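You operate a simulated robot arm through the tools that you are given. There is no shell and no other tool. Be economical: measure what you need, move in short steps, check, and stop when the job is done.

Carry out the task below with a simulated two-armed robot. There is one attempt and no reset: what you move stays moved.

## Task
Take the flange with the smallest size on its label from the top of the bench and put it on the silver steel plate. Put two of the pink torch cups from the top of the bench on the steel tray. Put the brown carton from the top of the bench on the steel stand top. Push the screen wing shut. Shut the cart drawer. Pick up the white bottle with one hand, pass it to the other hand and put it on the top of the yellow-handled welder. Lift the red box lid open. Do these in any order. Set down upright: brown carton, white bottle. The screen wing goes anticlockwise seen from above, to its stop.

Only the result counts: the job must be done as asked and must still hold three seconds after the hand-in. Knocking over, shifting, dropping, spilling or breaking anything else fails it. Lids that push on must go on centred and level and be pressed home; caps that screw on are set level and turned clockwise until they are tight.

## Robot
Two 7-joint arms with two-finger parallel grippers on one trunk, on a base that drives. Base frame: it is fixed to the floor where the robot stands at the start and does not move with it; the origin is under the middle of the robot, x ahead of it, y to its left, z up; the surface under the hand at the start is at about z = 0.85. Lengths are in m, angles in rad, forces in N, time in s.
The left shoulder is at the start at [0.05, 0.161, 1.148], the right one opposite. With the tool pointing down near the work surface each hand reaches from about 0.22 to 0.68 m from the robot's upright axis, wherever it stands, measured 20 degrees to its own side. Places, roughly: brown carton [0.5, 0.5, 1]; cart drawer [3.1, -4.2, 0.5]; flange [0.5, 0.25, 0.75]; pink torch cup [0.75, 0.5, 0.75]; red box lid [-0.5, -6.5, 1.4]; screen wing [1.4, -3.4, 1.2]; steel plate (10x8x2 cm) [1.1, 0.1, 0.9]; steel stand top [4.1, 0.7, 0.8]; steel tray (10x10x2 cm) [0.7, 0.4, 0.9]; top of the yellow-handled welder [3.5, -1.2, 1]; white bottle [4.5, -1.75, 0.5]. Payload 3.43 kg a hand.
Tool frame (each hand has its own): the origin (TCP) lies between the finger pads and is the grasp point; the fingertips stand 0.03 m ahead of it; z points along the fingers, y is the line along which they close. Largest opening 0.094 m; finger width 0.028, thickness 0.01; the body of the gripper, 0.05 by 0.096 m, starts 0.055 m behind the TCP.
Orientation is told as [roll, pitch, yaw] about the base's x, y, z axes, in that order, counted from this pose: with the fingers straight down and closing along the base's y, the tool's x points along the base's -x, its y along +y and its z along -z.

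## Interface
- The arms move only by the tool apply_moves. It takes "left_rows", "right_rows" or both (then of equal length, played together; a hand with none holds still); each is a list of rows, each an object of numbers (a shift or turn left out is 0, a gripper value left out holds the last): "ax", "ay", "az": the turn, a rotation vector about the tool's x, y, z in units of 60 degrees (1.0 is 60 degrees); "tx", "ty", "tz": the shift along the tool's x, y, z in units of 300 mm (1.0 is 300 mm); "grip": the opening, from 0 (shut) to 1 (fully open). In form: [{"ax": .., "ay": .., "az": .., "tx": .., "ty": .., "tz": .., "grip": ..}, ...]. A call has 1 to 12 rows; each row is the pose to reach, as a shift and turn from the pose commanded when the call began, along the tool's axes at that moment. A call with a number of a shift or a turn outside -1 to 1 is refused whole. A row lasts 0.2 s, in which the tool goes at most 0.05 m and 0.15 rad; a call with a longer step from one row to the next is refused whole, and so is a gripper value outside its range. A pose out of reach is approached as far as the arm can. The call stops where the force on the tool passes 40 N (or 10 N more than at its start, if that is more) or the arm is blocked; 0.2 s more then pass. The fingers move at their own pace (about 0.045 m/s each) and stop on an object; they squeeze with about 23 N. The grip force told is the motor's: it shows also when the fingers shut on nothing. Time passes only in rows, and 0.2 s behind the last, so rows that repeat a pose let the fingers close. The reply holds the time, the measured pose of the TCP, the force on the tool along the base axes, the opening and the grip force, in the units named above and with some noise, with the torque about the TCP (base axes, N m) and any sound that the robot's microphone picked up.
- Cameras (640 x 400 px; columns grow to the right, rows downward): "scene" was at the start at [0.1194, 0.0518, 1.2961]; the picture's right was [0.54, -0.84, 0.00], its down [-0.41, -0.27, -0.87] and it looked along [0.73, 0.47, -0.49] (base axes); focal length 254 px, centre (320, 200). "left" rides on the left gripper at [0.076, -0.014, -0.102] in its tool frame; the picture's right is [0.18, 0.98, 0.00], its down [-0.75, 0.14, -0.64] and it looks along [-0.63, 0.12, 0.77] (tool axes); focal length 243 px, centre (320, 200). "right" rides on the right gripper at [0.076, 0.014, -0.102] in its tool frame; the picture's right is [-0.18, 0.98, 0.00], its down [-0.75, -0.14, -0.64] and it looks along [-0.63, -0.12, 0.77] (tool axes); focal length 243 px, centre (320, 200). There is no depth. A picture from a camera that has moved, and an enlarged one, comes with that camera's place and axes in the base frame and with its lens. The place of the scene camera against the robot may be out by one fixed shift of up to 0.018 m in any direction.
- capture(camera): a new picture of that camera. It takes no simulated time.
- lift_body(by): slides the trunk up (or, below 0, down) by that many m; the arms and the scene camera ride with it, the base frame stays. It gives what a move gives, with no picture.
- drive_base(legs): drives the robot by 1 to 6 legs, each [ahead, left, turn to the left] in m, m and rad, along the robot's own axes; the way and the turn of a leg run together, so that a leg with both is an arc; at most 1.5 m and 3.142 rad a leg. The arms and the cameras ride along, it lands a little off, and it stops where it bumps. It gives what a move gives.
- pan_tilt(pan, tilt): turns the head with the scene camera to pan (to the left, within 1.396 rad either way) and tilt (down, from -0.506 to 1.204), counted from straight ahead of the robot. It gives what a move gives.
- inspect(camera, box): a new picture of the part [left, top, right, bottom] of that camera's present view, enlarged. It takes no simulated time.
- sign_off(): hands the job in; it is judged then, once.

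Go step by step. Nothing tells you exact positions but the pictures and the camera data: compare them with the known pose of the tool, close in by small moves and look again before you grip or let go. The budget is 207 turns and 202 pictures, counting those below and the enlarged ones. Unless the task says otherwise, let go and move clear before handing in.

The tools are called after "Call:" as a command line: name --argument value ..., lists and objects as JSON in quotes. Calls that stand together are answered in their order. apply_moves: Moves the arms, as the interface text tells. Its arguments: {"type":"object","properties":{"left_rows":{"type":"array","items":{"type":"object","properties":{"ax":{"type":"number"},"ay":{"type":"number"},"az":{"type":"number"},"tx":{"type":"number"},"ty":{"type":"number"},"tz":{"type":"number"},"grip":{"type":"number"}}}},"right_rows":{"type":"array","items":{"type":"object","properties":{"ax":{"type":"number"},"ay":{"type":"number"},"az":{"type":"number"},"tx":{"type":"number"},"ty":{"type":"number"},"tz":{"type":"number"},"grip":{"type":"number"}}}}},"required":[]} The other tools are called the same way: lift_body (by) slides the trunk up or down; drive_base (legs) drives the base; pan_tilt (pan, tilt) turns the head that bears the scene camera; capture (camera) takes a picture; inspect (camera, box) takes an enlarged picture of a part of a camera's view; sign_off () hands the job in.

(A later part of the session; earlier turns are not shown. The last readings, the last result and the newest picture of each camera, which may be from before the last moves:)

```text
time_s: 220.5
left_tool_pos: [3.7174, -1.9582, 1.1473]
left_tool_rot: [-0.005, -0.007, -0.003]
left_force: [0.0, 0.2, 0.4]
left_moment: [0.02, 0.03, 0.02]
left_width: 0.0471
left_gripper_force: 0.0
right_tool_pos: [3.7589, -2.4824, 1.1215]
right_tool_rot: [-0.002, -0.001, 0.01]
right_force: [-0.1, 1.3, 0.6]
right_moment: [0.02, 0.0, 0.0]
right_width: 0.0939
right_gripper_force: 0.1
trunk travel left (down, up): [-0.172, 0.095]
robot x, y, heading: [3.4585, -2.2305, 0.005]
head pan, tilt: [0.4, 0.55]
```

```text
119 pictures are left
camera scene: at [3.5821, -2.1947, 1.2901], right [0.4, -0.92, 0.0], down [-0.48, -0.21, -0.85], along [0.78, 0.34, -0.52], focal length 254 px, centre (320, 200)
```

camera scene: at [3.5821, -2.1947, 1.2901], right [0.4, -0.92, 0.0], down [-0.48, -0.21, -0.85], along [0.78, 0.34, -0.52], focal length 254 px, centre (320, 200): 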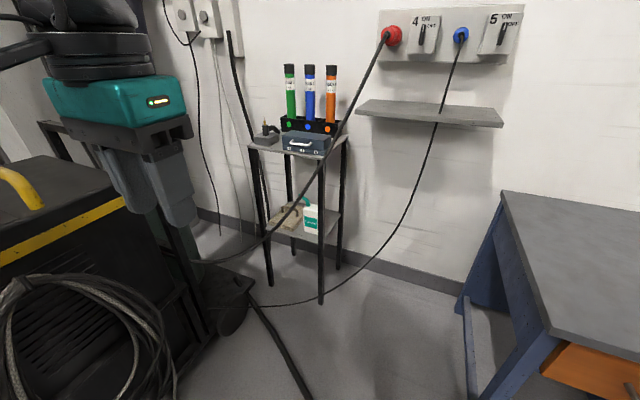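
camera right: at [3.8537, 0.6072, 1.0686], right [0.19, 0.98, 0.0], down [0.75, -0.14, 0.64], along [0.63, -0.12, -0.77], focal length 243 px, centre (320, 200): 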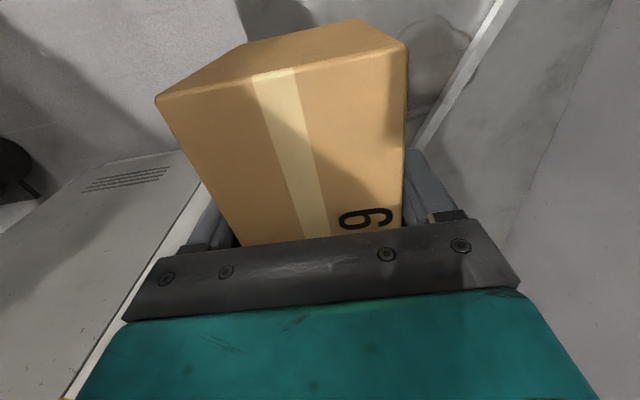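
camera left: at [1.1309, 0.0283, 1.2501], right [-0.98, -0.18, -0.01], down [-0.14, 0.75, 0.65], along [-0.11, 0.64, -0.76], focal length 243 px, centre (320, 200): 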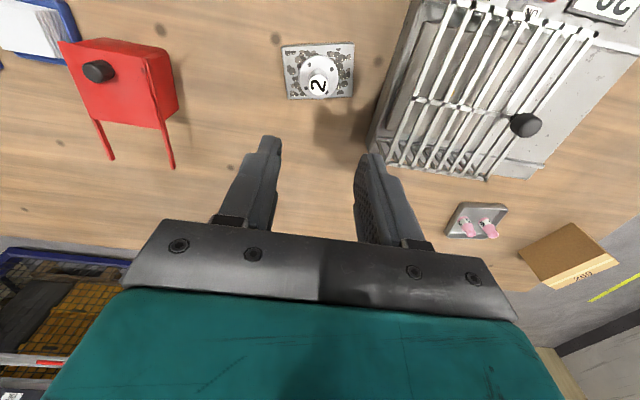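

Call:
inspect --camera "scene" --box '[240, 140, 380, 260]'

```text
3.33 times, centred on (310, 200) of scene
camera zoom: at [3.5821, -2.1947, 1.2901], right [0.4, -0.92, 0.0], down [-0.48, -0.21, -0.85], along [0.78, 0.34, -0.52], focal length 848 px, centre (353, 200)
```

zoom: 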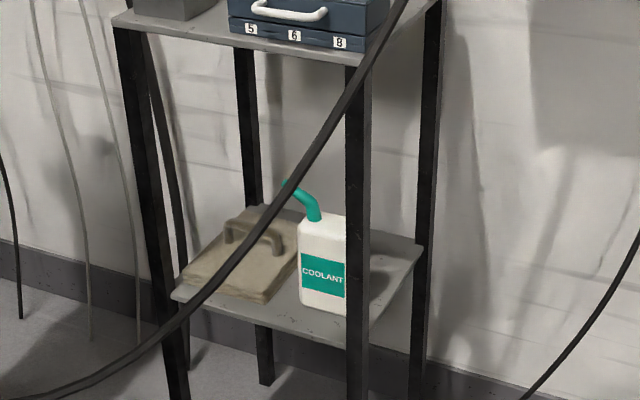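

Rack geometry: legs at about (4.44,−1.83), (4.44,−1.47), (4.74,−1.83); bottle front near x=4.51, y −1.80…−1.705, base z≈0.455. I'll take it with the right hand horizontal, entering from the rack's right (−y) side. First I extend the right hand and start turning it horizontal.

Call:
apply_moves --right_rows '[{"tx": -0.13}, {"tx": -0.26}, {"tx": -0.39}, {"tx": -0.5}, {"tx": -0.5, "ty": 0.05}]'

Call:
apply_moves --right_rows '[{"ax": -0.0935, "ay": 0.0387, "az": 0.0935}, {"ax": -0.187, "ay": 0.0774, "az": 0.187}, {"ax": -0.2805, "ay": 0.116, "az": 0.2805}, {"ax": -0.374, "ay": 0.155, "az": 0.374}, {"ax": -0.467, "ay": 0.193, "az": 0.467}, {"ax": -0.56, "ay": 0.232, "az": 0.56}]'

```text
time_s: 221.7
left_tool_pos: [3.7168, -1.9573, 1.1479]
left_tool_rot: [-0.005, -0.009, -0.003]
left_force: [-0.3, -1.3, -0.6]
left_moment: [-0.02, 0.02, 0.0]
left_width: 0.047
left_gripper_force: 0.1
right_tool_pos: [3.9088, -2.4642, 1.1215]
right_tool_rot: [-0.001, -0.001, 0.011]
right_force: [0.4, 0.7, -0.1]
right_moment: [0.02, -0.05, 0.01]
right_width: 0.0941
right_gripper_force: 0.1
trunk travel left (down, up): [-0.172, 0.095]
robot x, y, heading: [3.4566, -2.2339, 0.005]
head pan, tilt: [0.4, 0.55]
```

```text
time_s: 223.1
left_tool_pos: [3.7162, -1.9601, 1.1478]
left_tool_rot: [-0.007, -0.009, -0.003]
left_force: [0.2, 1.1, 0.3]
left_moment: [-0.01, 0.01, -0.02]
left_width: 0.0469
left_gripper_force: 0.0
right_tool_pos: [3.9096, -2.4653, 1.1217]
right_tool_rot: [0.507, 0.385, -0.498]
right_force: [1.0, 0.1, 0.0]
right_moment: [-0.01, 0.03, 0.01]
right_width: 0.0943
right_gripper_force: 0.0
trunk travel left (down, up): [-0.172, 0.095]
robot x, y, heading: [3.4585, -2.235, 0.005]
head pan, tilt: [0.4, 0.55]
```

Call:
apply_moves --right_rows '[{"ax": -0.0935, "ay": 0.0387, "az": 0.0935}, {"ax": -0.187, "ay": 0.0774, "az": 0.187}, {"ax": -0.2805, "ay": 0.116, "az": 0.2805}, {"ax": -0.374, "ay": 0.155, "az": 0.374}, {"ax": -0.467, "ay": 0.193, "az": 0.467}, {"ax": -0.56, "ay": 0.232, "az": 0.56}]'

Call:
apply_moves --right_rows '[{"ax": -0.0935, "ay": 0.0387, "az": 0.0935}, {"ax": -0.187, "ay": 0.0774, "az": 0.187}, {"ax": -0.2805, "ay": 0.116, "az": 0.2805}, {"ax": -0.374, "ay": 0.155, "az": 0.374}, {"ax": -0.467, "ay": 0.193, "az": 0.467}, {"ax": -0.56, "ay": 0.232, "az": 0.56}]'

Call:
capture --camera "right"

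```text
time_s: 224.5
left_tool_pos: [3.7164, -1.9589, 1.1475]
left_tool_rot: [-0.006, -0.01, -0.004]
left_force: [0.8, -0.5, 0.5]
left_moment: [-0.01, -0.02, -0.02]
left_width: 0.047
left_gripper_force: 0.1
right_tool_pos: [3.9086, -2.4664, 1.1215]
right_tool_rot: [0.879, 0.945, -0.865]
right_force: [0.2, -1.3, 0.4]
right_moment: [-0.01, -0.01, -0.02]
right_width: 0.094
right_gripper_force: 0.0
trunk travel left (down, up): [-0.172, 0.095]
robot x, y, heading: [3.4573, -2.2354, 0.011]
head pan, tilt: [0.4, 0.55]
```

```text
time_s: 225.9
left_tool_pos: [3.7169, -1.9583, 1.1475]
left_tool_rot: [-0.006, -0.01, -0.003]
left_force: [0.1, 0.2, 0.1]
left_moment: [0.02, -0.02, 0.0]
left_width: 0.047
left_gripper_force: 0.0
right_tool_pos: [3.9091, -2.4662, 1.1204]
right_tool_rot: [2.304, 1.57, -0.044]
right_force: [-1.0, -0.2, -0.5]
right_moment: [-0.01, -0.01, 0.03]
right_width: 0.0941
right_gripper_force: 0.1
trunk travel left (down, up): [-0.172, 0.095]
robot x, y, heading: [3.4544, -2.2323, 0.003]
head pan, tilt: [0.4, 0.55]
```

```text
117 pictures are left
camera right: at [3.8475, -2.5496, 1.1974], right [0.7, -0.69, -0.18], down [-0.55, -0.36, -0.75], along [0.45, 0.63, -0.63], focal length 243 px, centre (320, 200)
```

right: 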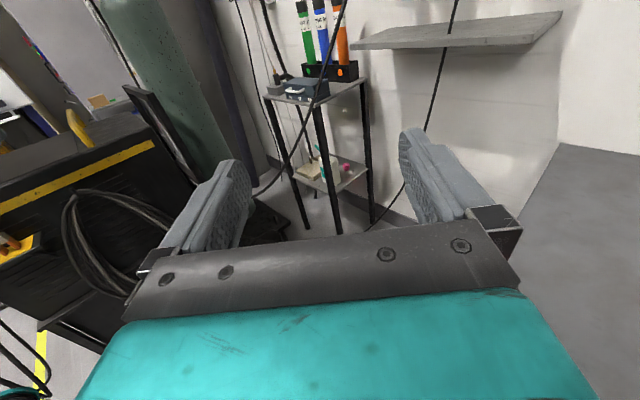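

The hand is horizontal with the camera above. I look at the bottle through the wrist camera.

Call:
inspect --camera "right" --box '[260, 120, 400, 240]'

```text
3.33 times, centred on (330, 180) of right
camera zoom: at [3.8475, -2.5496, 1.1974], right [0.7, -0.69, -0.18], down [-0.55, -0.36, -0.75], along [0.45, 0.63, -0.63], focal length 809 px, centre (287, 267)
```

zoom: 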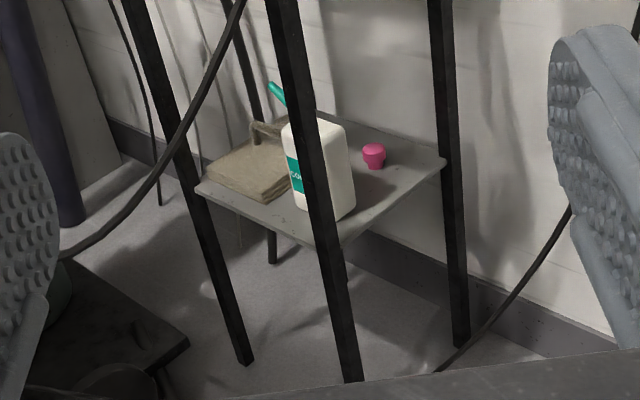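

The bottle sits about 1 cm behind the front-right leg line: centre ≈(4.512,−1.752), depth ≈0.055, width ≈0.08; a pink knob lies ~0.1 m behind it. I turn the robot about 56° left at (3.9,−2.23), so the hand points a bit past +y, and lower.

Call:
drive_base --legs '[[0.43, 0, 0], [0, 0, 0.97]]'

Call:
lift_body --by -0.165

Call:
capture --camera "right"

Call:
pan_tilt --pan -0.3 --tilt 0.6

Call:
capture --camera "scene"

```text
time_s: 231.0
left_tool_pos: [3.7956, -1.8595, 1.1475]
left_tool_rot: [-0.006, -0.007, 0.971]
left_force: [0.0, 0.1, -0.2]
left_moment: [0.03, -0.03, 0.03]
left_width: 0.047
left_gripper_force: 0.1
right_tool_pos: [4.3228, -1.9854, 1.1205]
right_tool_rot: [1.527, 1.566, 0.157]
right_force: [-0.3, -0.5, -0.4]
right_moment: [-0.02, 0.03, 0.02]
right_width: 0.0939
right_gripper_force: 0.1
trunk travel left (down, up): [-0.172, 0.095]
robot x, y, heading: [3.8742, -2.2244, 0.982]
head pan, tilt: [0.4, 0.55]
```

```text
time_s: 232.9
left_tool_pos: [3.7949, -1.8597, 0.9828]
left_tool_rot: [-0.005, -0.007, 0.972]
left_force: [1.2, 0.7, -0.4]
left_moment: [0.02, -0.01, 0.0]
left_width: 0.0472
left_gripper_force: 0.1
right_tool_pos: [4.3225, -1.984, 0.955]
right_tool_rot: [1.57, 1.567, 0.199]
right_force: [-0.3, 0.0, 0.0]
right_moment: [0.0, -0.03, 0.0]
right_width: 0.094
right_gripper_force: 0.0
trunk travel left (down, up): [-0.007, 0.26]
robot x, y, heading: [3.8739, -2.228, 0.981]
head pan, tilt: [0.4, 0.55]
```

```text
115 pictures are left
camera right: at [4.3572, -2.0824, 1.0326], right [0.96, 0.2, -0.18], down [-0.01, -0.66, -0.75], along [-0.27, 0.73, -0.63], focal length 243 px, centre (320, 200)
```

right: 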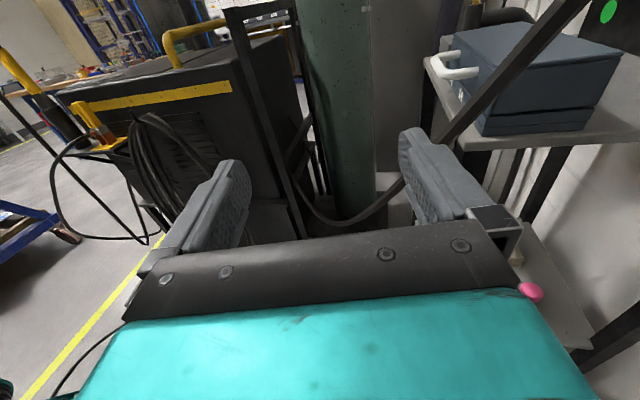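

```text
time_s: 233.9
left_tool_pos: [3.7955, -1.8584, 0.9829]
left_tool_rot: [-0.007, -0.008, 0.973]
left_force: [-0.6, -0.2, -0.4]
left_moment: [0.02, -0.01, 0.0]
left_width: 0.0467
left_gripper_force: 0.0
right_tool_pos: [4.3227, -1.984, 0.9553]
right_tool_rot: [1.555, 1.568, 0.186]
right_force: [0.1, -0.5, 0.1]
right_moment: [0.03, 0.01, 0.03]
right_width: 0.094
right_gripper_force: 0.0
trunk travel left (down, up): [-0.007, 0.26]
robot x, y, heading: [3.88, -2.2323, 0.984]
head pan, tilt: [-0.3, 0.6]
```

```text
114 pictures are left
camera scene: at [3.9701, -2.1372, 1.1205], right [0.63, -0.78, 0.0], down [-0.44, -0.36, -0.83], along [0.64, 0.52, -0.56], focal length 254 px, centre (320, 200)
```

scene: 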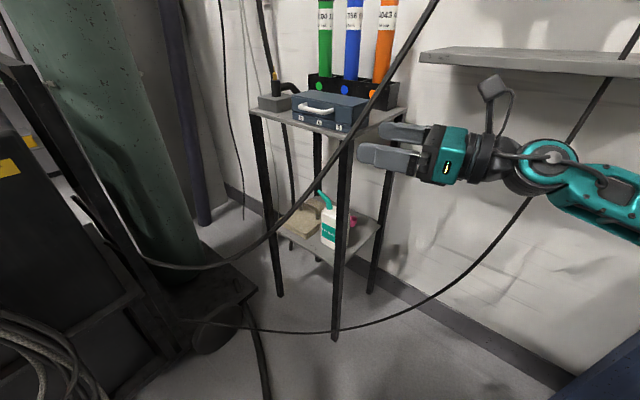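

Now I lower the right hand with the arm toward the bottle's height, still outside the rack.

Call:
apply_moves --right_rows '[{"tx": -0.15}, {"tx": -0.3}, {"tx": -0.45}, {"tx": -0.6}, {"tx": -0.75}, {"tx": -0.9}]'

Call:
capture --camera "right"

Call:
capture --camera "scene"

```text
time_s: 235.3
left_tool_pos: [3.795, -1.8593, 0.9826]
left_tool_rot: [-0.005, -0.008, 0.974]
left_force: [0.0, 0.6, 0.5]
left_moment: [-0.04, 0.01, -0.02]
left_width: 0.0471
left_gripper_force: 0.1
right_tool_pos: [4.3236, -1.9827, 0.6838]
right_tool_rot: [1.654, 1.566, 0.283]
right_force: [-0.2, 0.3, 0.7]
right_moment: [-0.04, 0.02, -0.04]
right_width: 0.0946
right_gripper_force: 0.0
trunk travel left (down, up): [-0.007, 0.26]
robot x, y, heading: [3.8737, -2.229, 0.978]
head pan, tilt: [-0.3, 0.6]
```

```text
113 pictures are left
camera right: at [4.3587, -2.0815, 0.7605], right [0.96, 0.2, -0.18], down [-0.01, -0.66, -0.75], along [-0.27, 0.73, -0.63], focal length 243 px, centre (320, 200)
```

right: 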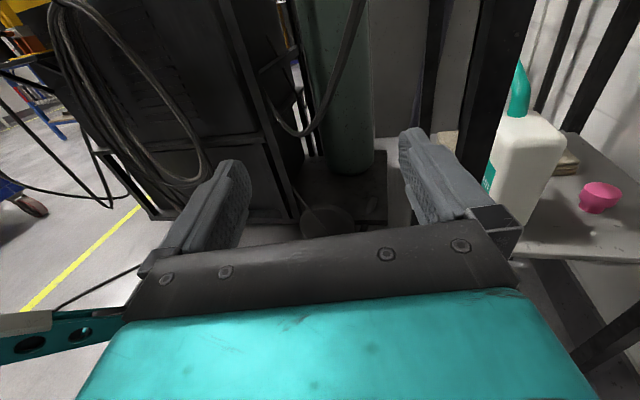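

```text
112 pictures are left
camera scene: at [3.9701, -2.1372, 1.1205], right [0.63, -0.78, 0.0], down [-0.44, -0.36, -0.83], along [0.64, 0.52, -0.56], focal length 254 px, centre (320, 200)
```

scene: 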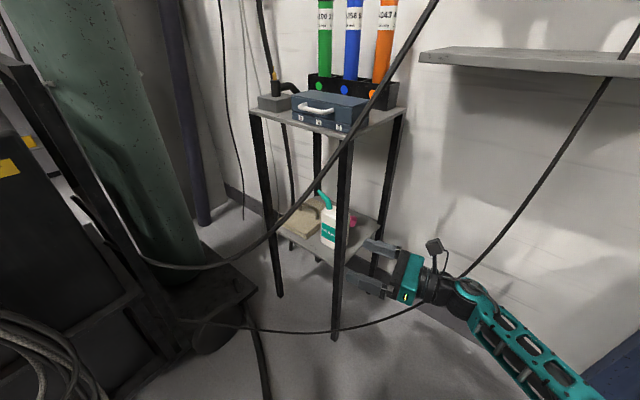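

Call:
inspect --camera "right" --box '[430, 50, 640, 270]'

```text
1.82 times, centred on (535, 160) of right
camera zoom: at [4.3587, -2.0815, 0.7605], right [0.96, 0.2, -0.18], down [-0.01, -0.66, -0.75], along [-0.27, 0.73, -0.63], focal length 441 px, centre (-71, 273)
```

zoom: 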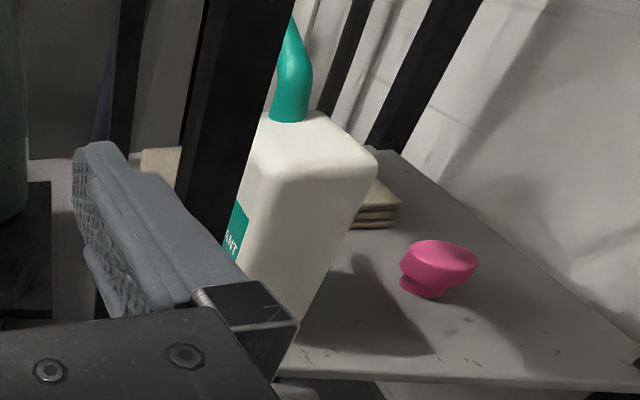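

The bottle: front x≈4.48, back ≈4.53, right face y≈−1.81, left ≈−1.715, z 0.452–0.605; leg occupies x 4.434–4.464. I set the opening to 0.076 m, drive in and look again.

Call:
apply_moves --right_rows '[{"grip": 0.81}, {"grip": 0.81}]'

Call:
drive_base --legs '[[0.13, -0.09, 0]]'

Call:
capture --camera "right"

```text
time_s: 235.9
left_tool_pos: [3.7955, -1.8593, 0.9816]
left_tool_rot: [-0.005, -0.009, 0.971]
left_force: [0.5, -0.6, -0.2]
left_moment: [0.01, -0.02, -0.02]
left_width: 0.0467
left_gripper_force: 0.0
right_tool_pos: [4.3243, -1.984, 0.683]
right_tool_rot: [1.584, 1.567, 0.213]
right_force: [0.2, -0.5, -0.2]
right_moment: [0.01, 0.01, 0.0]
right_width: 0.076
right_gripper_force: 0.0
trunk travel left (down, up): [-0.007, 0.26]
robot x, y, heading: [3.8763, -2.2291, 0.984]
head pan, tilt: [-0.3, 0.6]
```

```text
time_s: 237.4
left_tool_pos: [3.9398, -1.7997, 0.9817]
left_tool_rot: [-0.004, -0.01, 0.973]
left_force: [0.0, -0.1, 0.4]
left_moment: [-0.01, -0.01, 0.02]
left_width: 0.0474
left_gripper_force: 0.1
right_tool_pos: [4.4706, -1.9242, 0.6832]
right_tool_rot: [1.541, 1.565, 0.173]
right_force: [0.6, -0.2, 0.9]
right_moment: [0.03, 0.0, 0.0]
right_width: 0.0763
right_gripper_force: 0.0
trunk travel left (down, up): [-0.007, 0.26]
robot x, y, heading: [4.0225, -2.1706, 0.986]
head pan, tilt: [-0.3, 0.6]
```

```text
110 pictures are left
camera right: at [4.505, -2.0213, 0.7609], right [0.96, 0.2, -0.18], down [-0.01, -0.66, -0.75], along [-0.27, 0.73, -0.63], focal length 243 px, centre (320, 200)
```

right: 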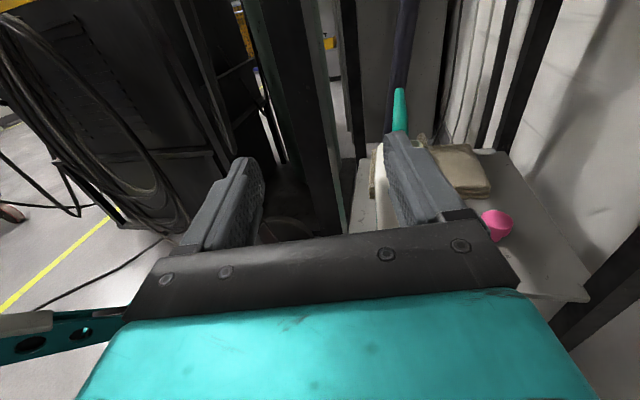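

Call:
apply_moves --right_rows '[{"ty": 0.11}, {"ty": 0.214}, {"ty": 0.214, "tx": -0.15}, {"ty": 0.214, "tx": -0.3}, {"ty": 0.214, "tx": -0.45}, {"ty": 0.214, "tx": -0.593}]'

Call:
capture --camera "right"

Call:
capture --camera "scene"

```text
time_s: 238.8
left_tool_pos: [3.9414, -1.8002, 0.9814]
left_tool_rot: [-0.006, -0.007, 0.975]
left_force: [0.3, -0.1, -0.2]
left_moment: [-0.02, 0.0, 0.0]
left_width: 0.0471
left_gripper_force: 0.0
right_tool_pos: [4.5307, -1.9127, 0.5043]
right_tool_rot: [0.502, 1.568, -0.862]
right_force: [-1.6, -3.6, -3.4]
right_moment: [0.24, 0.03, -0.12]
right_width: 0.076
right_gripper_force: 0.1
trunk travel left (down, up): [-0.007, 0.26]
robot x, y, heading: [4.0248, -2.1705, 0.986]
head pan, tilt: [-0.3, 0.6]
```

```text
109 pictures are left
camera right: at [4.5656, -2.0107, 0.5815], right [0.96, 0.2, -0.18], down [-0.01, -0.66, -0.75], along [-0.27, 0.72, -0.63], focal length 243 px, centre (320, 200)
```

right: 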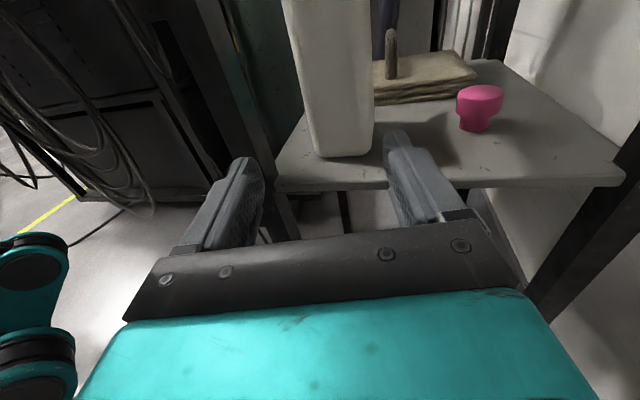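

```text
108 pictures are left
camera scene: at [4.1162, -2.0772, 1.1202], right [0.63, -0.77, 0.0], down [-0.44, -0.36, -0.82], along [0.64, 0.52, -0.57], focal length 254 px, centre (320, 200)
```

scene: 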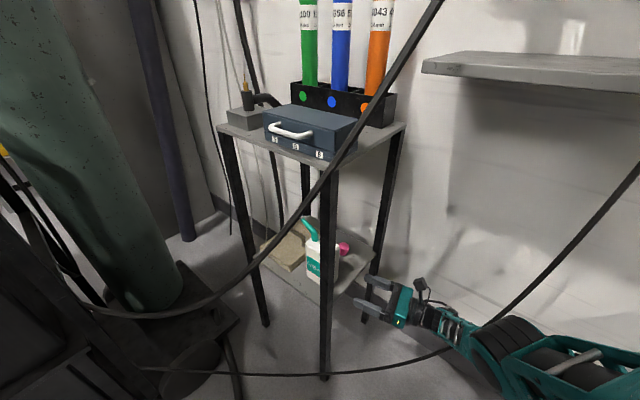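

The bottle's depth is nearer 0.062. I shift the hand 1.9 cm sideways, open to 0.088, advance 5 cm and look.

Call:
apply_moves --right_rows '[{"ty": 0.063, "grip": 0.935}, {"ty": 0.063}, {"ty": 0.063, "tz": 0.1}, {"ty": 0.063, "tz": 0.17}]'

Call:
capture --camera "right"

```text
time_s: 239.8
left_tool_pos: [3.9407, -1.8001, 0.9824]
left_tool_rot: [-0.006, -0.009, 0.974]
left_force: [0.2, 0.4, 0.8]
left_moment: [0.02, -0.01, 0.02]
left_width: 0.0469
left_gripper_force: 0.1
right_tool_pos: [4.5359, -1.8893, 0.5168]
right_tool_rot: [1.522, 1.568, 0.154]
right_force: [0.1, 0.2, -0.1]
right_moment: [-0.02, 0.02, -0.01]
right_width: 0.0877
right_gripper_force: 0.0
right hand out of reach, approached as far as the arm can: row 1, 2, 3, 4
trunk travel left (down, up): [-0.007, 0.26]
robot x, y, heading: [4.0224, -2.1692, 0.988]
head pan, tilt: [-0.3, 0.6]
```

```text
107 pictures are left
camera right: at [4.5705, -1.9873, 0.5944], right [0.96, 0.2, -0.18], down [-0.01, -0.66, -0.75], along [-0.27, 0.73, -0.63], focal length 243 px, centre (320, 200)
```

right: 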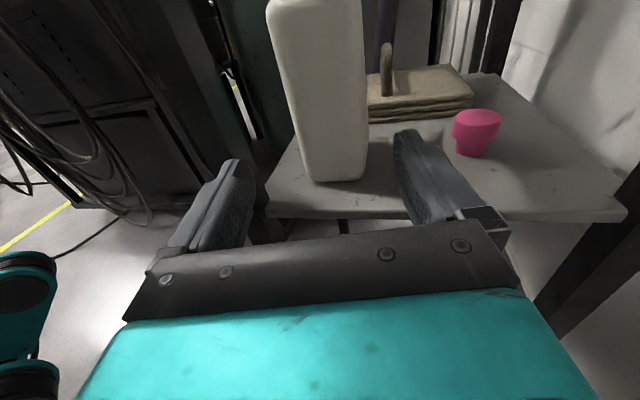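

The arm is at its reach; I bring the hand forward with the base, half the way first.

Call:
drive_base --legs '[[0.05, 0.035, 0]]'

Call:
capture --camera "right"

```text
time_s: 240.8
left_tool_pos: [3.9388, -1.7386, 0.9818]
left_tool_rot: [-0.006, -0.006, 0.975]
left_force: [-0.8, 0.0, 0.2]
left_moment: [0.01, -0.01, -0.01]
left_width: 0.047
left_gripper_force: 0.1
right_tool_pos: [4.5349, -1.8285, 0.517]
right_tool_rot: [1.53, 1.568, 0.165]
right_force: [-0.1, 0.1, 0.2]
right_moment: [0.0, 0.02, -0.02]
right_width: 0.088
right_gripper_force: 0.0
trunk travel left (down, up): [-0.007, 0.26]
robot x, y, heading: [4.0234, -2.108, 0.984]
head pan, tilt: [-0.3, 0.6]
```

```text
106 pictures are left
camera right: at [4.569, -1.9264, 0.5944], right [0.96, 0.2, -0.18], down [-0.01, -0.66, -0.75], along [-0.27, 0.73, -0.63], focal length 243 px, centre (320, 200)
```

right: 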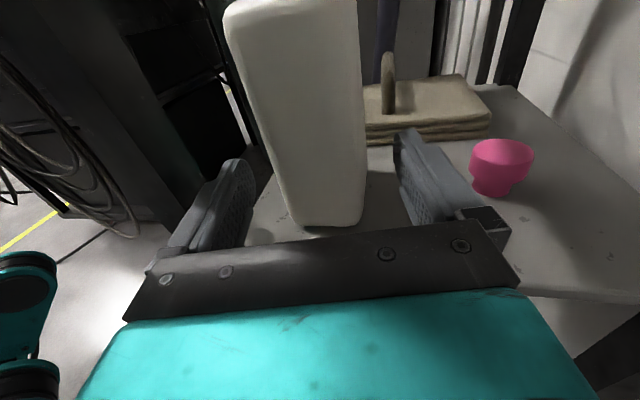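

Call:
drive_base --legs '[[0.033, 0.031, 0]]'

Call:
capture --camera "right"

```text
time_s: 241.8
left_tool_pos: [3.9316, -1.6953, 0.983]
left_tool_rot: [-0.005, -0.009, 0.975]
left_force: [0.8, 0.1, -0.9]
left_moment: [0.01, -0.01, 0.01]
left_width: 0.0468
left_gripper_force: 0.0
right_tool_pos: [4.5271, -1.7855, 0.5177]
right_tool_rot: [1.539, 1.567, 0.174]
right_force: [-0.2, -0.6, -0.3]
right_moment: [-0.02, -0.02, -0.01]
right_width: 0.088
right_gripper_force: 0.0
trunk travel left (down, up): [-0.007, 0.26]
robot x, y, heading: [4.0171, -2.0618, 0.984]
head pan, tilt: [-0.3, 0.6]
```

```text
105 pictures are left
camera right: at [4.5613, -1.882, 0.5944], right [0.96, 0.2, -0.18], down [-0.01, -0.66, -0.75], along [-0.27, 0.73, -0.63], focal length 243 px, centre (320, 200)
```

right: 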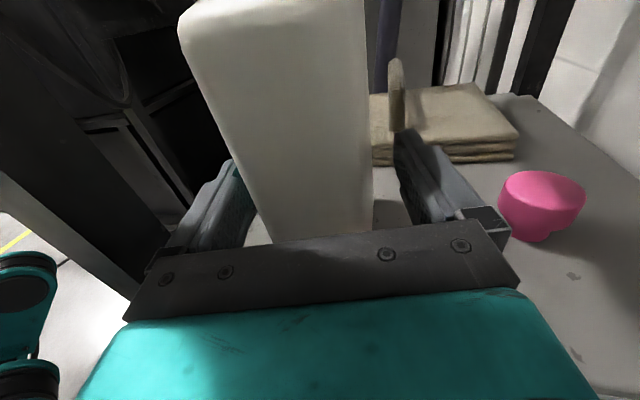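

The bottle is between the fingers. I close.

Call:
apply_moves --right_rows '[{"grip": 0.7}, {"grip": 0.5}, {"grip": 0.3}, {"grip": 0}, {"grip": 0}]'

Call:
capture --camera "right"

Call:
inspect --camera "scene" --box '[230, 180, 430, 340]'

```text
time_s: 242.9
left_tool_pos: [3.9318, -1.6943, 0.982]
left_tool_rot: [-0.006, -0.008, 0.976]
left_force: [0.5, -0.5, -0.3]
left_moment: [-0.01, 0.0, 0.02]
left_width: 0.0472
left_gripper_force: 0.1
right_tool_pos: [4.5266, -1.783, 0.5165]
right_tool_rot: [1.618, 1.568, 0.253]
right_force: [0.9, 2.0, 0.0]
right_moment: [-0.06, 0.1, -0.07]
right_width: 0.0657
right_gripper_force: 23.3
trunk travel left (down, up): [-0.007, 0.26]
robot x, y, heading: [4.0115, -2.0633, 0.985]
head pan, tilt: [-0.3, 0.6]
```

```text
104 pictures are left
camera right: at [4.5614, -1.8818, 0.5945], right [0.96, 0.2, -0.18], down [-0.01, -0.66, -0.75], along [-0.27, 0.73, -0.63], focal length 243 px, centre (320, 200)
```

right: 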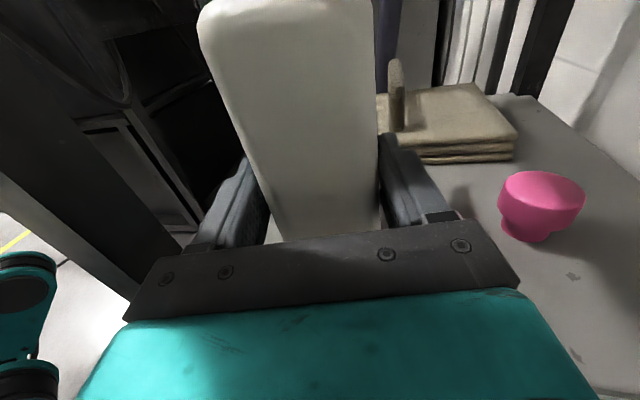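

```text
2.50 times, centred on (330, 260) of scene
camera zoom: at [4.1071, -1.9724, 1.1205], right [0.63, -0.77, 0.0], down [-0.44, -0.36, -0.83], along [0.64, 0.52, -0.56], focal length 636 px, centre (295, 50)
```

zoom: 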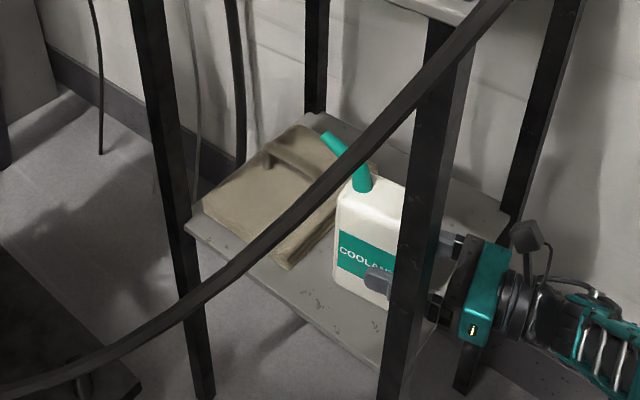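

Gripped at 0.066 m. I lift a little by the trunk and back out along the finger direction.

Call:
lift_body --by 0.03

Call:
capture --camera "right"

```text
time_s: 243.7
left_tool_pos: [3.9333, -1.6953, 1.0136]
left_tool_rot: [-0.006, -0.006, 0.975]
left_force: [-0.8, 0.5, 0.5]
left_moment: [0.01, -0.02, 0.03]
left_width: 0.047
left_gripper_force: 0.1
right_tool_pos: [4.5259, -1.785, 0.5456]
right_tool_rot: [0.589, 1.569, -0.779]
right_force: [0.4, 0.0, -7.2]
right_moment: [-0.25, -0.04, -0.02]
right_width: 0.0656
right_gripper_force: 23.4
trunk travel left (down, up): [-0.037, 0.23]
robot x, y, heading: [4.0155, -2.0665, 0.987]
head pan, tilt: [-0.3, 0.6]
```

```text
102 pictures are left
camera right: at [4.5613, -1.882, 0.6235], right [0.96, 0.2, -0.18], down [-0.01, -0.66, -0.75], along [-0.27, 0.73, -0.63], focal length 243 px, centre (320, 200)
```

right: 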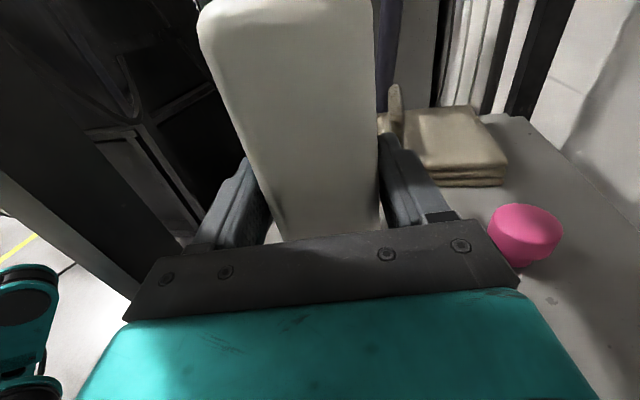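

Call:
apply_moves --right_rows '[{"tz": -0.12}, {"tz": -0.24}, {"tz": -0.36}, {"tz": -0.48}, {"tz": -0.6}]'

Call:
capture --camera "right"

Call:
capture --camera "scene"

```text
time_s: 244.9
left_tool_pos: [3.9318, -1.6946, 1.0125]
left_tool_rot: [-0.003, -0.007, 0.976]
left_force: [-0.7, 0.9, 1.1]
left_moment: [-0.01, 0.03, -0.01]
left_width: 0.0468
left_gripper_force: 0.1
right_tool_pos: [4.5617, -1.9589, 0.5447]
right_tool_rot: [1.786, 1.569, 0.419]
right_force: [-0.3, 0.3, -7.0]
right_moment: [-0.27, 0.01, -0.01]
right_width: 0.0656
right_gripper_force: 22.8
trunk travel left (down, up): [-0.037, 0.23]
robot x, y, heading: [4.0135, -2.0621, 0.989]
head pan, tilt: [-0.3, 0.6]
```

```text
101 pictures are left
camera right: at [4.5964, -2.0567, 0.623], right [0.96, 0.2, -0.18], down [-0.01, -0.66, -0.75], along [-0.27, 0.73, -0.63], focal length 243 px, centre (320, 200)
```

right: 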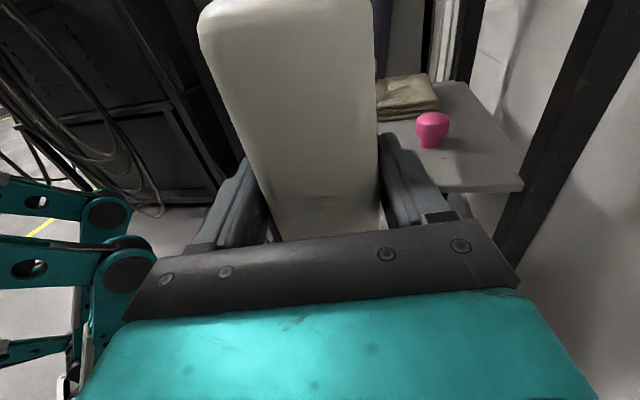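

```text
100 pictures are left
camera scene: at [4.1077, -1.9724, 1.1504], right [0.63, -0.77, 0.0], down [-0.44, -0.36, -0.82], along [0.64, 0.52, -0.57], focal length 254 px, centre (320, 200)
```

scene: 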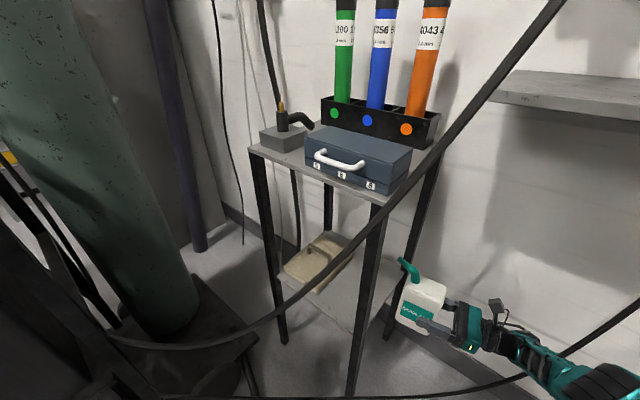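

Bottle is clear of the rack. I back the base out to open floor.

Call:
drive_base --legs '[[-0.05, -0.033, 0], [-0.33, 0.5, 0]]'

Call:
pan_tilt --pan -0.2 --tilt 0.8

Call:
capture --camera "scene"

```text
time_s: 250.3
left_tool_pos: [3.3375, -1.7567, 1.0126]
left_tool_rot: [-0.006, -0.007, 0.977]
left_force: [1.3, 0.2, -0.4]
left_moment: [0.0, 0.01, -0.01]
left_width: 0.0473
left_gripper_force: 0.0
right_tool_pos: [3.9675, -2.0195, 0.5449]
right_tool_rot: [1.288, 1.57, -0.077]
right_force: [-0.2, 0.3, -8.2]
right_moment: [-0.26, -0.01, -0.01]
right_width: 0.0654
right_gripper_force: 22.8
trunk travel left (down, up): [-0.037, 0.23]
robot x, y, heading: [3.4188, -2.1261, 0.985]
head pan, tilt: [-0.3, 0.6]
```

```text
time_s: 251.1
left_tool_pos: [3.3385, -1.7576, 1.0126]
left_tool_rot: [-0.004, -0.006, 0.977]
left_force: [0.6, 0.5, 0.8]
left_moment: [0.02, -0.01, 0.03]
left_width: 0.0471
left_gripper_force: 0.0
right_tool_pos: [3.9682, -2.0206, 0.5467]
right_tool_rot: [0.75, 1.57, -0.616]
right_force: [-1.0, 0.3, -7.0]
right_moment: [-0.24, -0.04, 0.04]
right_width: 0.0656
right_gripper_force: 22.6
trunk travel left (down, up): [-0.037, 0.23]
robot x, y, heading: [3.4188, -2.1254, 0.989]
head pan, tilt: [-0.201, 0.799]
```

```text
99 pictures are left
camera scene: at [3.5026, -2.0336, 1.1336], right [0.71, -0.71, 0.0], down [-0.51, -0.51, -0.7], along [0.49, 0.49, -0.72], focal length 254 px, centre (320, 200)
```

scene: 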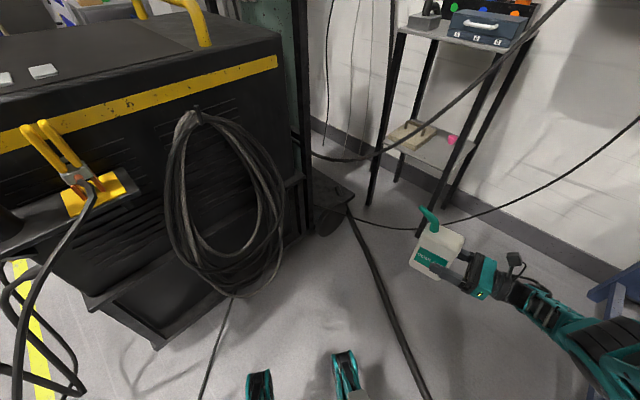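

Call:
drive_base --legs '[[-0.47, 0.5, 0], [0, 0, -0.985]]'

Call:
lift_body --by 0.165

Call:
apply_moves --right_rows '[{"tx": 0.15}, {"tx": 0.3}, {"tx": 0.45}, {"tx": 0.6}, {"tx": 0.75}]'

Call:
capture --camera "scene"

```text
time_s: 258.4
left_tool_pos: [3.0061, -1.9779, 1.0122]
left_tool_rot: [-0.006, -0.007, -0.003]
left_force: [-0.2, 0.4, -0.2]
left_moment: [0.01, 0.01, -0.01]
left_width: 0.0469
left_gripper_force: 0.1
right_tool_pos: [3.1369, -2.6485, 0.5454]
right_tool_rot: [1.072, 1.569, -1.275]
right_force: [0.7, -0.3, -8.1]
right_moment: [-0.15, 0.16, 0.01]
right_width: 0.0656
right_gripper_force: 23.6
trunk travel left (down, up): [-0.037, 0.23]
robot x, y, heading: [2.7422, -2.2508, 0.002]
head pan, tilt: [-0.201, 0.799]
```

```text
time_s: 260.3
left_tool_pos: [3.0059, -1.9795, 1.177]
left_tool_rot: [-0.006, -0.006, -0.003]
left_force: [-1.0, -0.7, -0.8]
left_moment: [0.0, -0.01, 0.01]
left_width: 0.0469
left_gripper_force: 0.0
right_tool_pos: [3.1376, -2.6494, 0.7107]
right_tool_rot: [0.686, 1.569, -1.662]
right_force: [-0.5, 0.3, -7.8]
right_moment: [-0.14, 0.16, -0.02]
right_width: 0.0655
right_gripper_force: 23.0
trunk travel left (down, up): [-0.202, 0.065]
robot x, y, heading: [2.744, -2.2526, 0.008]
head pan, tilt: [-0.201, 0.799]
```

```text
time_s: 261.5
left_tool_pos: [3.0054, -1.9789, 1.1775]
left_tool_rot: [-0.005, -0.007, -0.005]
left_force: [0.7, -0.4, 0.5]
left_moment: [0.02, 0.0, -0.02]
left_width: 0.047
left_gripper_force: 0.2
right_tool_pos: [3.1382, -2.6473, 0.9358]
right_tool_rot: [0.082, 1.567, -2.265]
right_force: [0.1, 0.6, -7.1]
right_moment: [-0.15, 0.17, -0.01]
right_width: 0.0655
right_gripper_force: 23.2
trunk travel left (down, up): [-0.202, 0.065]
robot x, y, heading: [2.745, -2.2539, 0.003]
head pan, tilt: [-0.201, 0.799]
```

```text
98 pictures are left
camera scene: at [2.8667, -2.2649, 1.2985], right [-0.19, -0.98, 0.0], down [-0.7, 0.14, -0.7], along [0.68, -0.13, -0.72], focal length 254 px, centre (320, 200)
```

scene: 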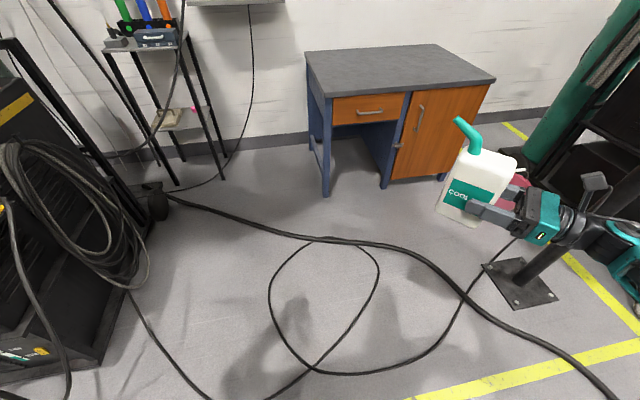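

The bottle is held upright. Now the hand-over: I turn the right hand to point left across the robot's front, and turn the left hand horizontal pointing right.

Call:
apply_moves --right_rows '[{"ax": 0.125}, {"ax": 0.25}, {"ax": 0.375}, {"ax": 0.5}, {"ax": 0.625}, {"ax": 0.75}]' --left_rows '[{"tx": -0.1}, {"tx": -0.2}, {"tx": -0.3}, {"tx": -0.4}, {"tx": -0.5, "ty": 0.05}, {"tx": -0.5, "ty": 0.1}]'

Call:
apply_moves --left_rows '[{"ax": 0.0825, "ay": 0.0825, "az": -0.0825}, {"ax": 0.165, "ay": 0.165, "az": -0.165}, {"ax": 0.2475, "ay": 0.2475, "az": -0.2475}, {"ax": 0.33, "ay": 0.33, "az": -0.33}, {"ax": 0.4125, "ay": 0.4125, "az": -0.4125}, {"ax": 0.495, "ay": 0.495, "az": -0.495}, {"ax": 0.577, "ay": 0.577, "az": -0.577}]'

Call:
apply_moves --left_rows '[{"ax": 0.0825, "ay": 0.0825, "az": -0.0825}, {"ax": 0.165, "ay": 0.165, "az": -0.165}, {"ax": 0.2475, "ay": 0.2475, "az": -0.2475}, {"ax": 0.33, "ay": 0.33, "az": -0.33}, {"ax": 0.4125, "ay": 0.4125, "az": -0.4125}, {"ax": 0.495, "ay": 0.495, "az": -0.495}, {"ax": 0.577, "ay": 0.577, "az": -0.577}]'

Call:
capture --camera "left"

```text
time_s: 262.9
left_tool_pos: [3.1568, -1.9496, 1.1768]
left_tool_rot: [-0.005, -0.007, -0.003]
left_force: [0.8, -0.4, -0.6]
left_moment: [-0.04, -0.02, -0.03]
left_width: 0.047
left_gripper_force: 0.1
right_tool_pos: [3.1373, -2.6479, 0.9347]
right_tool_rot: [-0.082, 1.569, -1.639]
right_force: [-0.2, -0.5, -8.1]
right_moment: [-0.25, 0.04, -0.04]
right_width: 0.0652
right_gripper_force: 22.7
trunk travel left (down, up): [-0.202, 0.065]
robot x, y, heading: [2.7483, -2.2522, 0.005]
head pan, tilt: [-0.201, 0.799]
```

```text
time_s: 264.5
left_tool_pos: [3.1561, -1.9499, 1.1784]
left_tool_rot: [-0.473, 0.726, 0.453]
left_force: [-0.1, 0.9, 0.2]
left_moment: [0.0, 0.04, 0.0]
left_width: 0.0469
left_gripper_force: 0.1
right_tool_pos: [3.1375, -2.6484, 0.9354]
right_tool_rot: [0.033, 1.567, -1.526]
right_force: [-0.9, 0.7, -7.8]
right_moment: [-0.23, 0.0, 0.0]
right_width: 0.0654
right_gripper_force: 23.2
trunk travel left (down, up): [-0.202, 0.065]
robot x, y, heading: [2.745, -2.2527, 0.009]
head pan, tilt: [-0.201, 0.799]
```

```text
time_s: 266.1
left_tool_pos: [3.1542, -1.9492, 1.1781]
left_tool_rot: [-2.338, 1.562, -0.769]
left_force: [0.1, -0.1, 0.6]
left_moment: [0.01, 0.03, -0.01]
left_width: 0.0469
left_gripper_force: 0.1
right_tool_pos: [3.138, -2.648, 0.9355]
right_tool_rot: [0.173, 1.57, -1.388]
right_force: [-0.7, 0.1, -7.0]
right_moment: [-0.23, 0.01, 0.0]
right_width: 0.0652
right_gripper_force: 22.9
trunk travel left (down, up): [-0.202, 0.065]
robot x, y, heading: [2.7455, -2.2518, -0.0]
head pan, tilt: [-0.201, 0.799]
```

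```text
97 pictures are left
camera left: at [3.1682, -1.8457, 1.2535], right [-0.98, 0.0, 0.18], down [-0.13, 0.64, -0.76], along [-0.12, -0.77, -0.63], focal length 243 px, centre (320, 200)
```

left: 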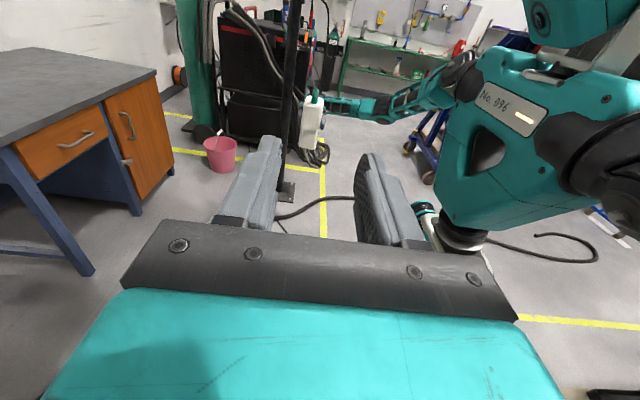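

Call:
apply_moves --right_rows '[{"tz": 0.14}, {"tz": 0.28}, {"tz": 0.42}, {"tz": 0.56}, {"tz": 0.7}, {"tz": 0.84}, {"tz": 1.0}]' --left_rows '[{"tx": -0.12, "grip": 1}, {"tx": -0.24}, {"tx": -0.36}, {"tx": -0.48}, {"tx": -0.6}, {"tx": -0.74}, {"tx": -0.74, "ty": 0.053}]'

Call:
capture --camera "left"

Call:
capture --camera "scene"

```text
time_s: 267.7
left_tool_pos: [3.1504, -1.9501, 0.9985]
left_tool_rot: [-2.048, 1.56, -0.483]
left_force: [-0.5, -0.3, -1.0]
left_moment: [0.02, 0.0, 0.02]
left_width: 0.094
left_gripper_force: 0.1
left hand out of reach, approached as far as the arm can: row 6, 7
right_tool_pos: [3.1334, -2.3464, 0.9356]
right_tool_rot: [0.221, 1.568, -1.34]
right_force: [-0.5, 1.0, -7.5]
right_moment: [-0.24, 0.02, 0.0]
right_width: 0.0652
right_gripper_force: 22.6
trunk travel left (down, up): [-0.202, 0.065]
robot x, y, heading: [2.7424, -2.2524, 0.008]
head pan, tilt: [-0.201, 0.799]
```

```text
96 pictures are left
camera left: at [3.1642, -1.8464, 1.0743], right [-0.98, 0.01, 0.18], down [-0.13, 0.64, -0.76], along [-0.12, -0.77, -0.63], focal length 243 px, centre (320, 200)
```

left: 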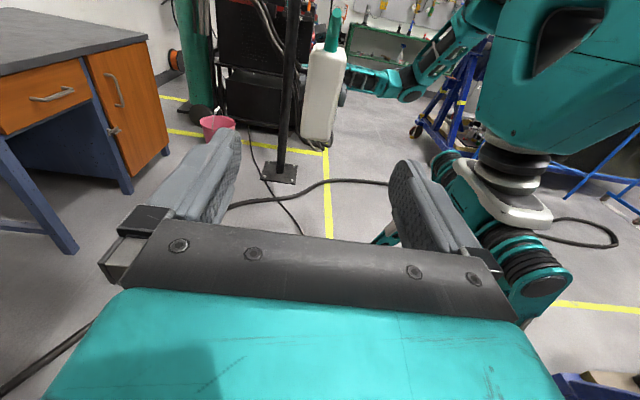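

```text
95 pictures are left
camera scene: at [2.8669, -2.2645, 1.2986], right [-0.19, -0.98, 0.0], down [-0.7, 0.14, -0.7], along [0.68, -0.14, -0.72], focal length 254 px, centre (320, 200)
```

scene: 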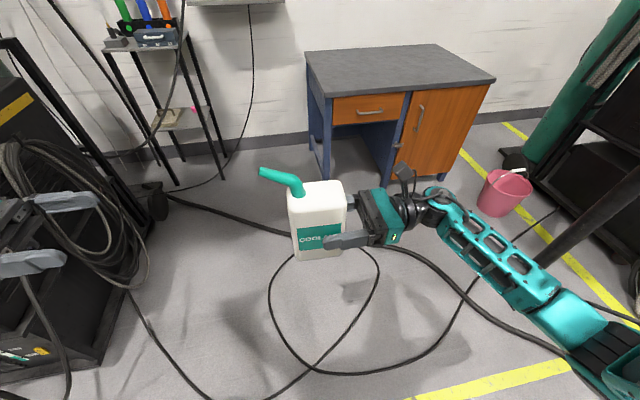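

The bottle's spout points left and up, above where the left fingers will grip. I raise the right hand 4 cm and bring the left hand close.

Call:
apply_moves --right_rows '[{"tx": 0.07}, {"tx": 0.14}, {"tx": 0.14}, {"tx": 0.14}, {"tx": 0.14}]' --left_rows '[{"tx": 0.145}, {"tx": 0.145, "tz": 0.15}, {"tx": 0.145, "tz": 0.3}, {"tx": 0.145, "tz": 0.45}, {"tx": 0.145, "tz": 0.6}]'

Call:
capture --camera "left"

Call:
capture --camera "scene"

```text
time_s: 268.9
left_tool_pos: [3.15, -2.1312, 1.0423]
left_tool_rot: [-1.968, 1.563, -0.403]
left_force: [-0.4, -0.2, 1.2]
left_moment: [-0.03, -0.01, 0.0]
left_width: 0.094
left_gripper_force: 0.1
right_tool_pos: [3.135, -2.3483, 0.9766]
right_tool_rot: [0.01, 1.569, -1.552]
right_force: [0.0, 0.0, -7.1]
right_moment: [-0.25, 0.0, -0.01]
right_width: 0.0653
right_gripper_force: 22.9
trunk travel left (down, up): [-0.202, 0.065]
robot x, y, heading: [2.7475, -2.2523, 0.006]
head pan, tilt: [-0.201, 0.799]
```

```text
94 pictures are left
camera left: at [3.1633, -2.0287, 1.1185], right [-0.98, 0.01, 0.18], down [-0.13, 0.64, -0.76], along [-0.12, -0.77, -0.63], focal length 243 px, centre (320, 200)
```

left: 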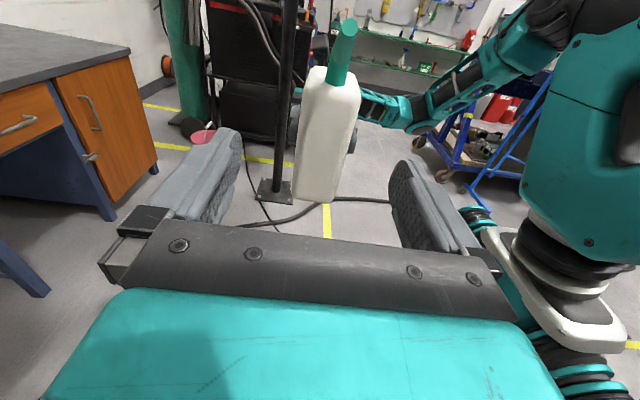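

```text
93 pictures are left
camera scene: at [2.867, -2.2654, 1.2985], right [-0.19, -0.98, 0.0], down [-0.7, 0.14, -0.7], along [0.68, -0.13, -0.72], focal length 254 px, centre (320, 200)
```

scene: 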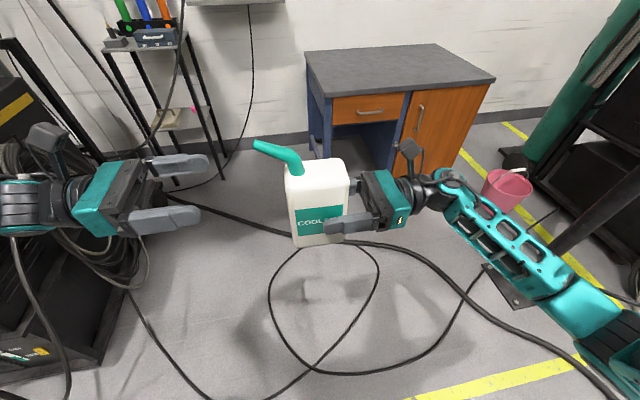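

I raise the right hand to the left hand's height so the spout stays above the left wrist camera, and close in.

Call:
apply_moves --right_rows '[{"tx": 0.11}, {"tx": 0.22}, {"tx": 0.22}]' --left_rows '[{}, {"tz": 0.1}, {"tz": 0.2}]'

Call:
capture --camera "left"

Call:
capture --camera "scene"

```text
time_s: 269.7
left_tool_pos: [3.1485, -2.1919, 1.044]
left_tool_rot: [-1.96, 1.562, -0.392]
left_force: [0.3, 0.4, 1.0]
left_moment: [-0.03, -0.01, -0.02]
left_width: 0.0939
left_gripper_force: 0.0
right_tool_pos: [3.1333, -2.3471, 1.0436]
right_tool_rot: [-0.211, 1.57, -1.771]
right_force: [0.0, 0.6, -7.6]
right_moment: [-0.24, 0.02, 0.01]
right_width: 0.0652
right_gripper_force: 23.7
trunk travel left (down, up): [-0.202, 0.065]
robot x, y, heading: [2.7431, -2.2481, 0.005]
head pan, tilt: [-0.201, 0.799]
```

```text
92 pictures are left
camera left: at [3.1627, -2.0884, 1.1186], right [-0.98, 0.0, 0.18], down [-0.13, 0.64, -0.76], along [-0.12, -0.77, -0.63], focal length 243 px, centre (320, 200)
```

left: 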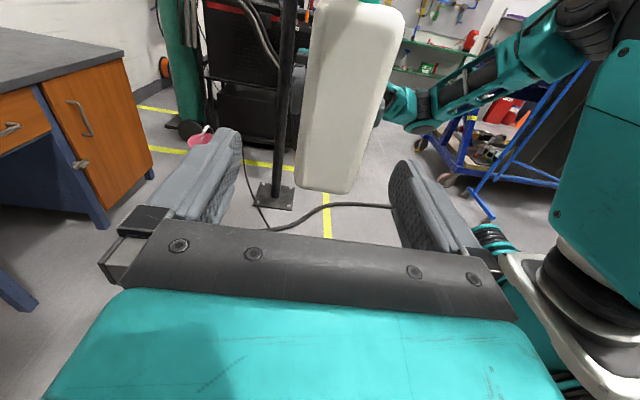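

```text
91 pictures are left
camera scene: at [2.8669, -2.2652, 1.2985], right [-0.19, -0.98, 0.0], down [-0.7, 0.14, -0.7], along [0.68, -0.13, -0.72], focal length 254 px, centre (320, 200)
```

scene: 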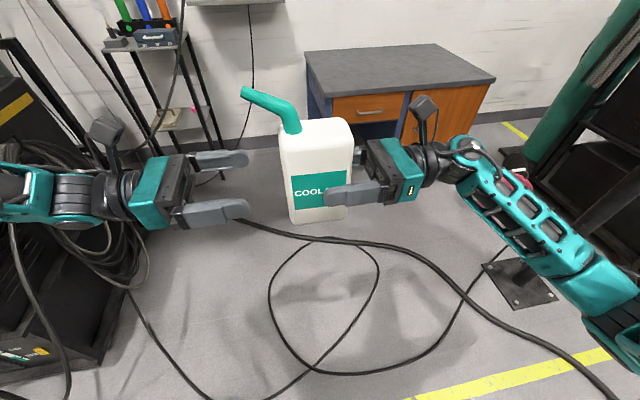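

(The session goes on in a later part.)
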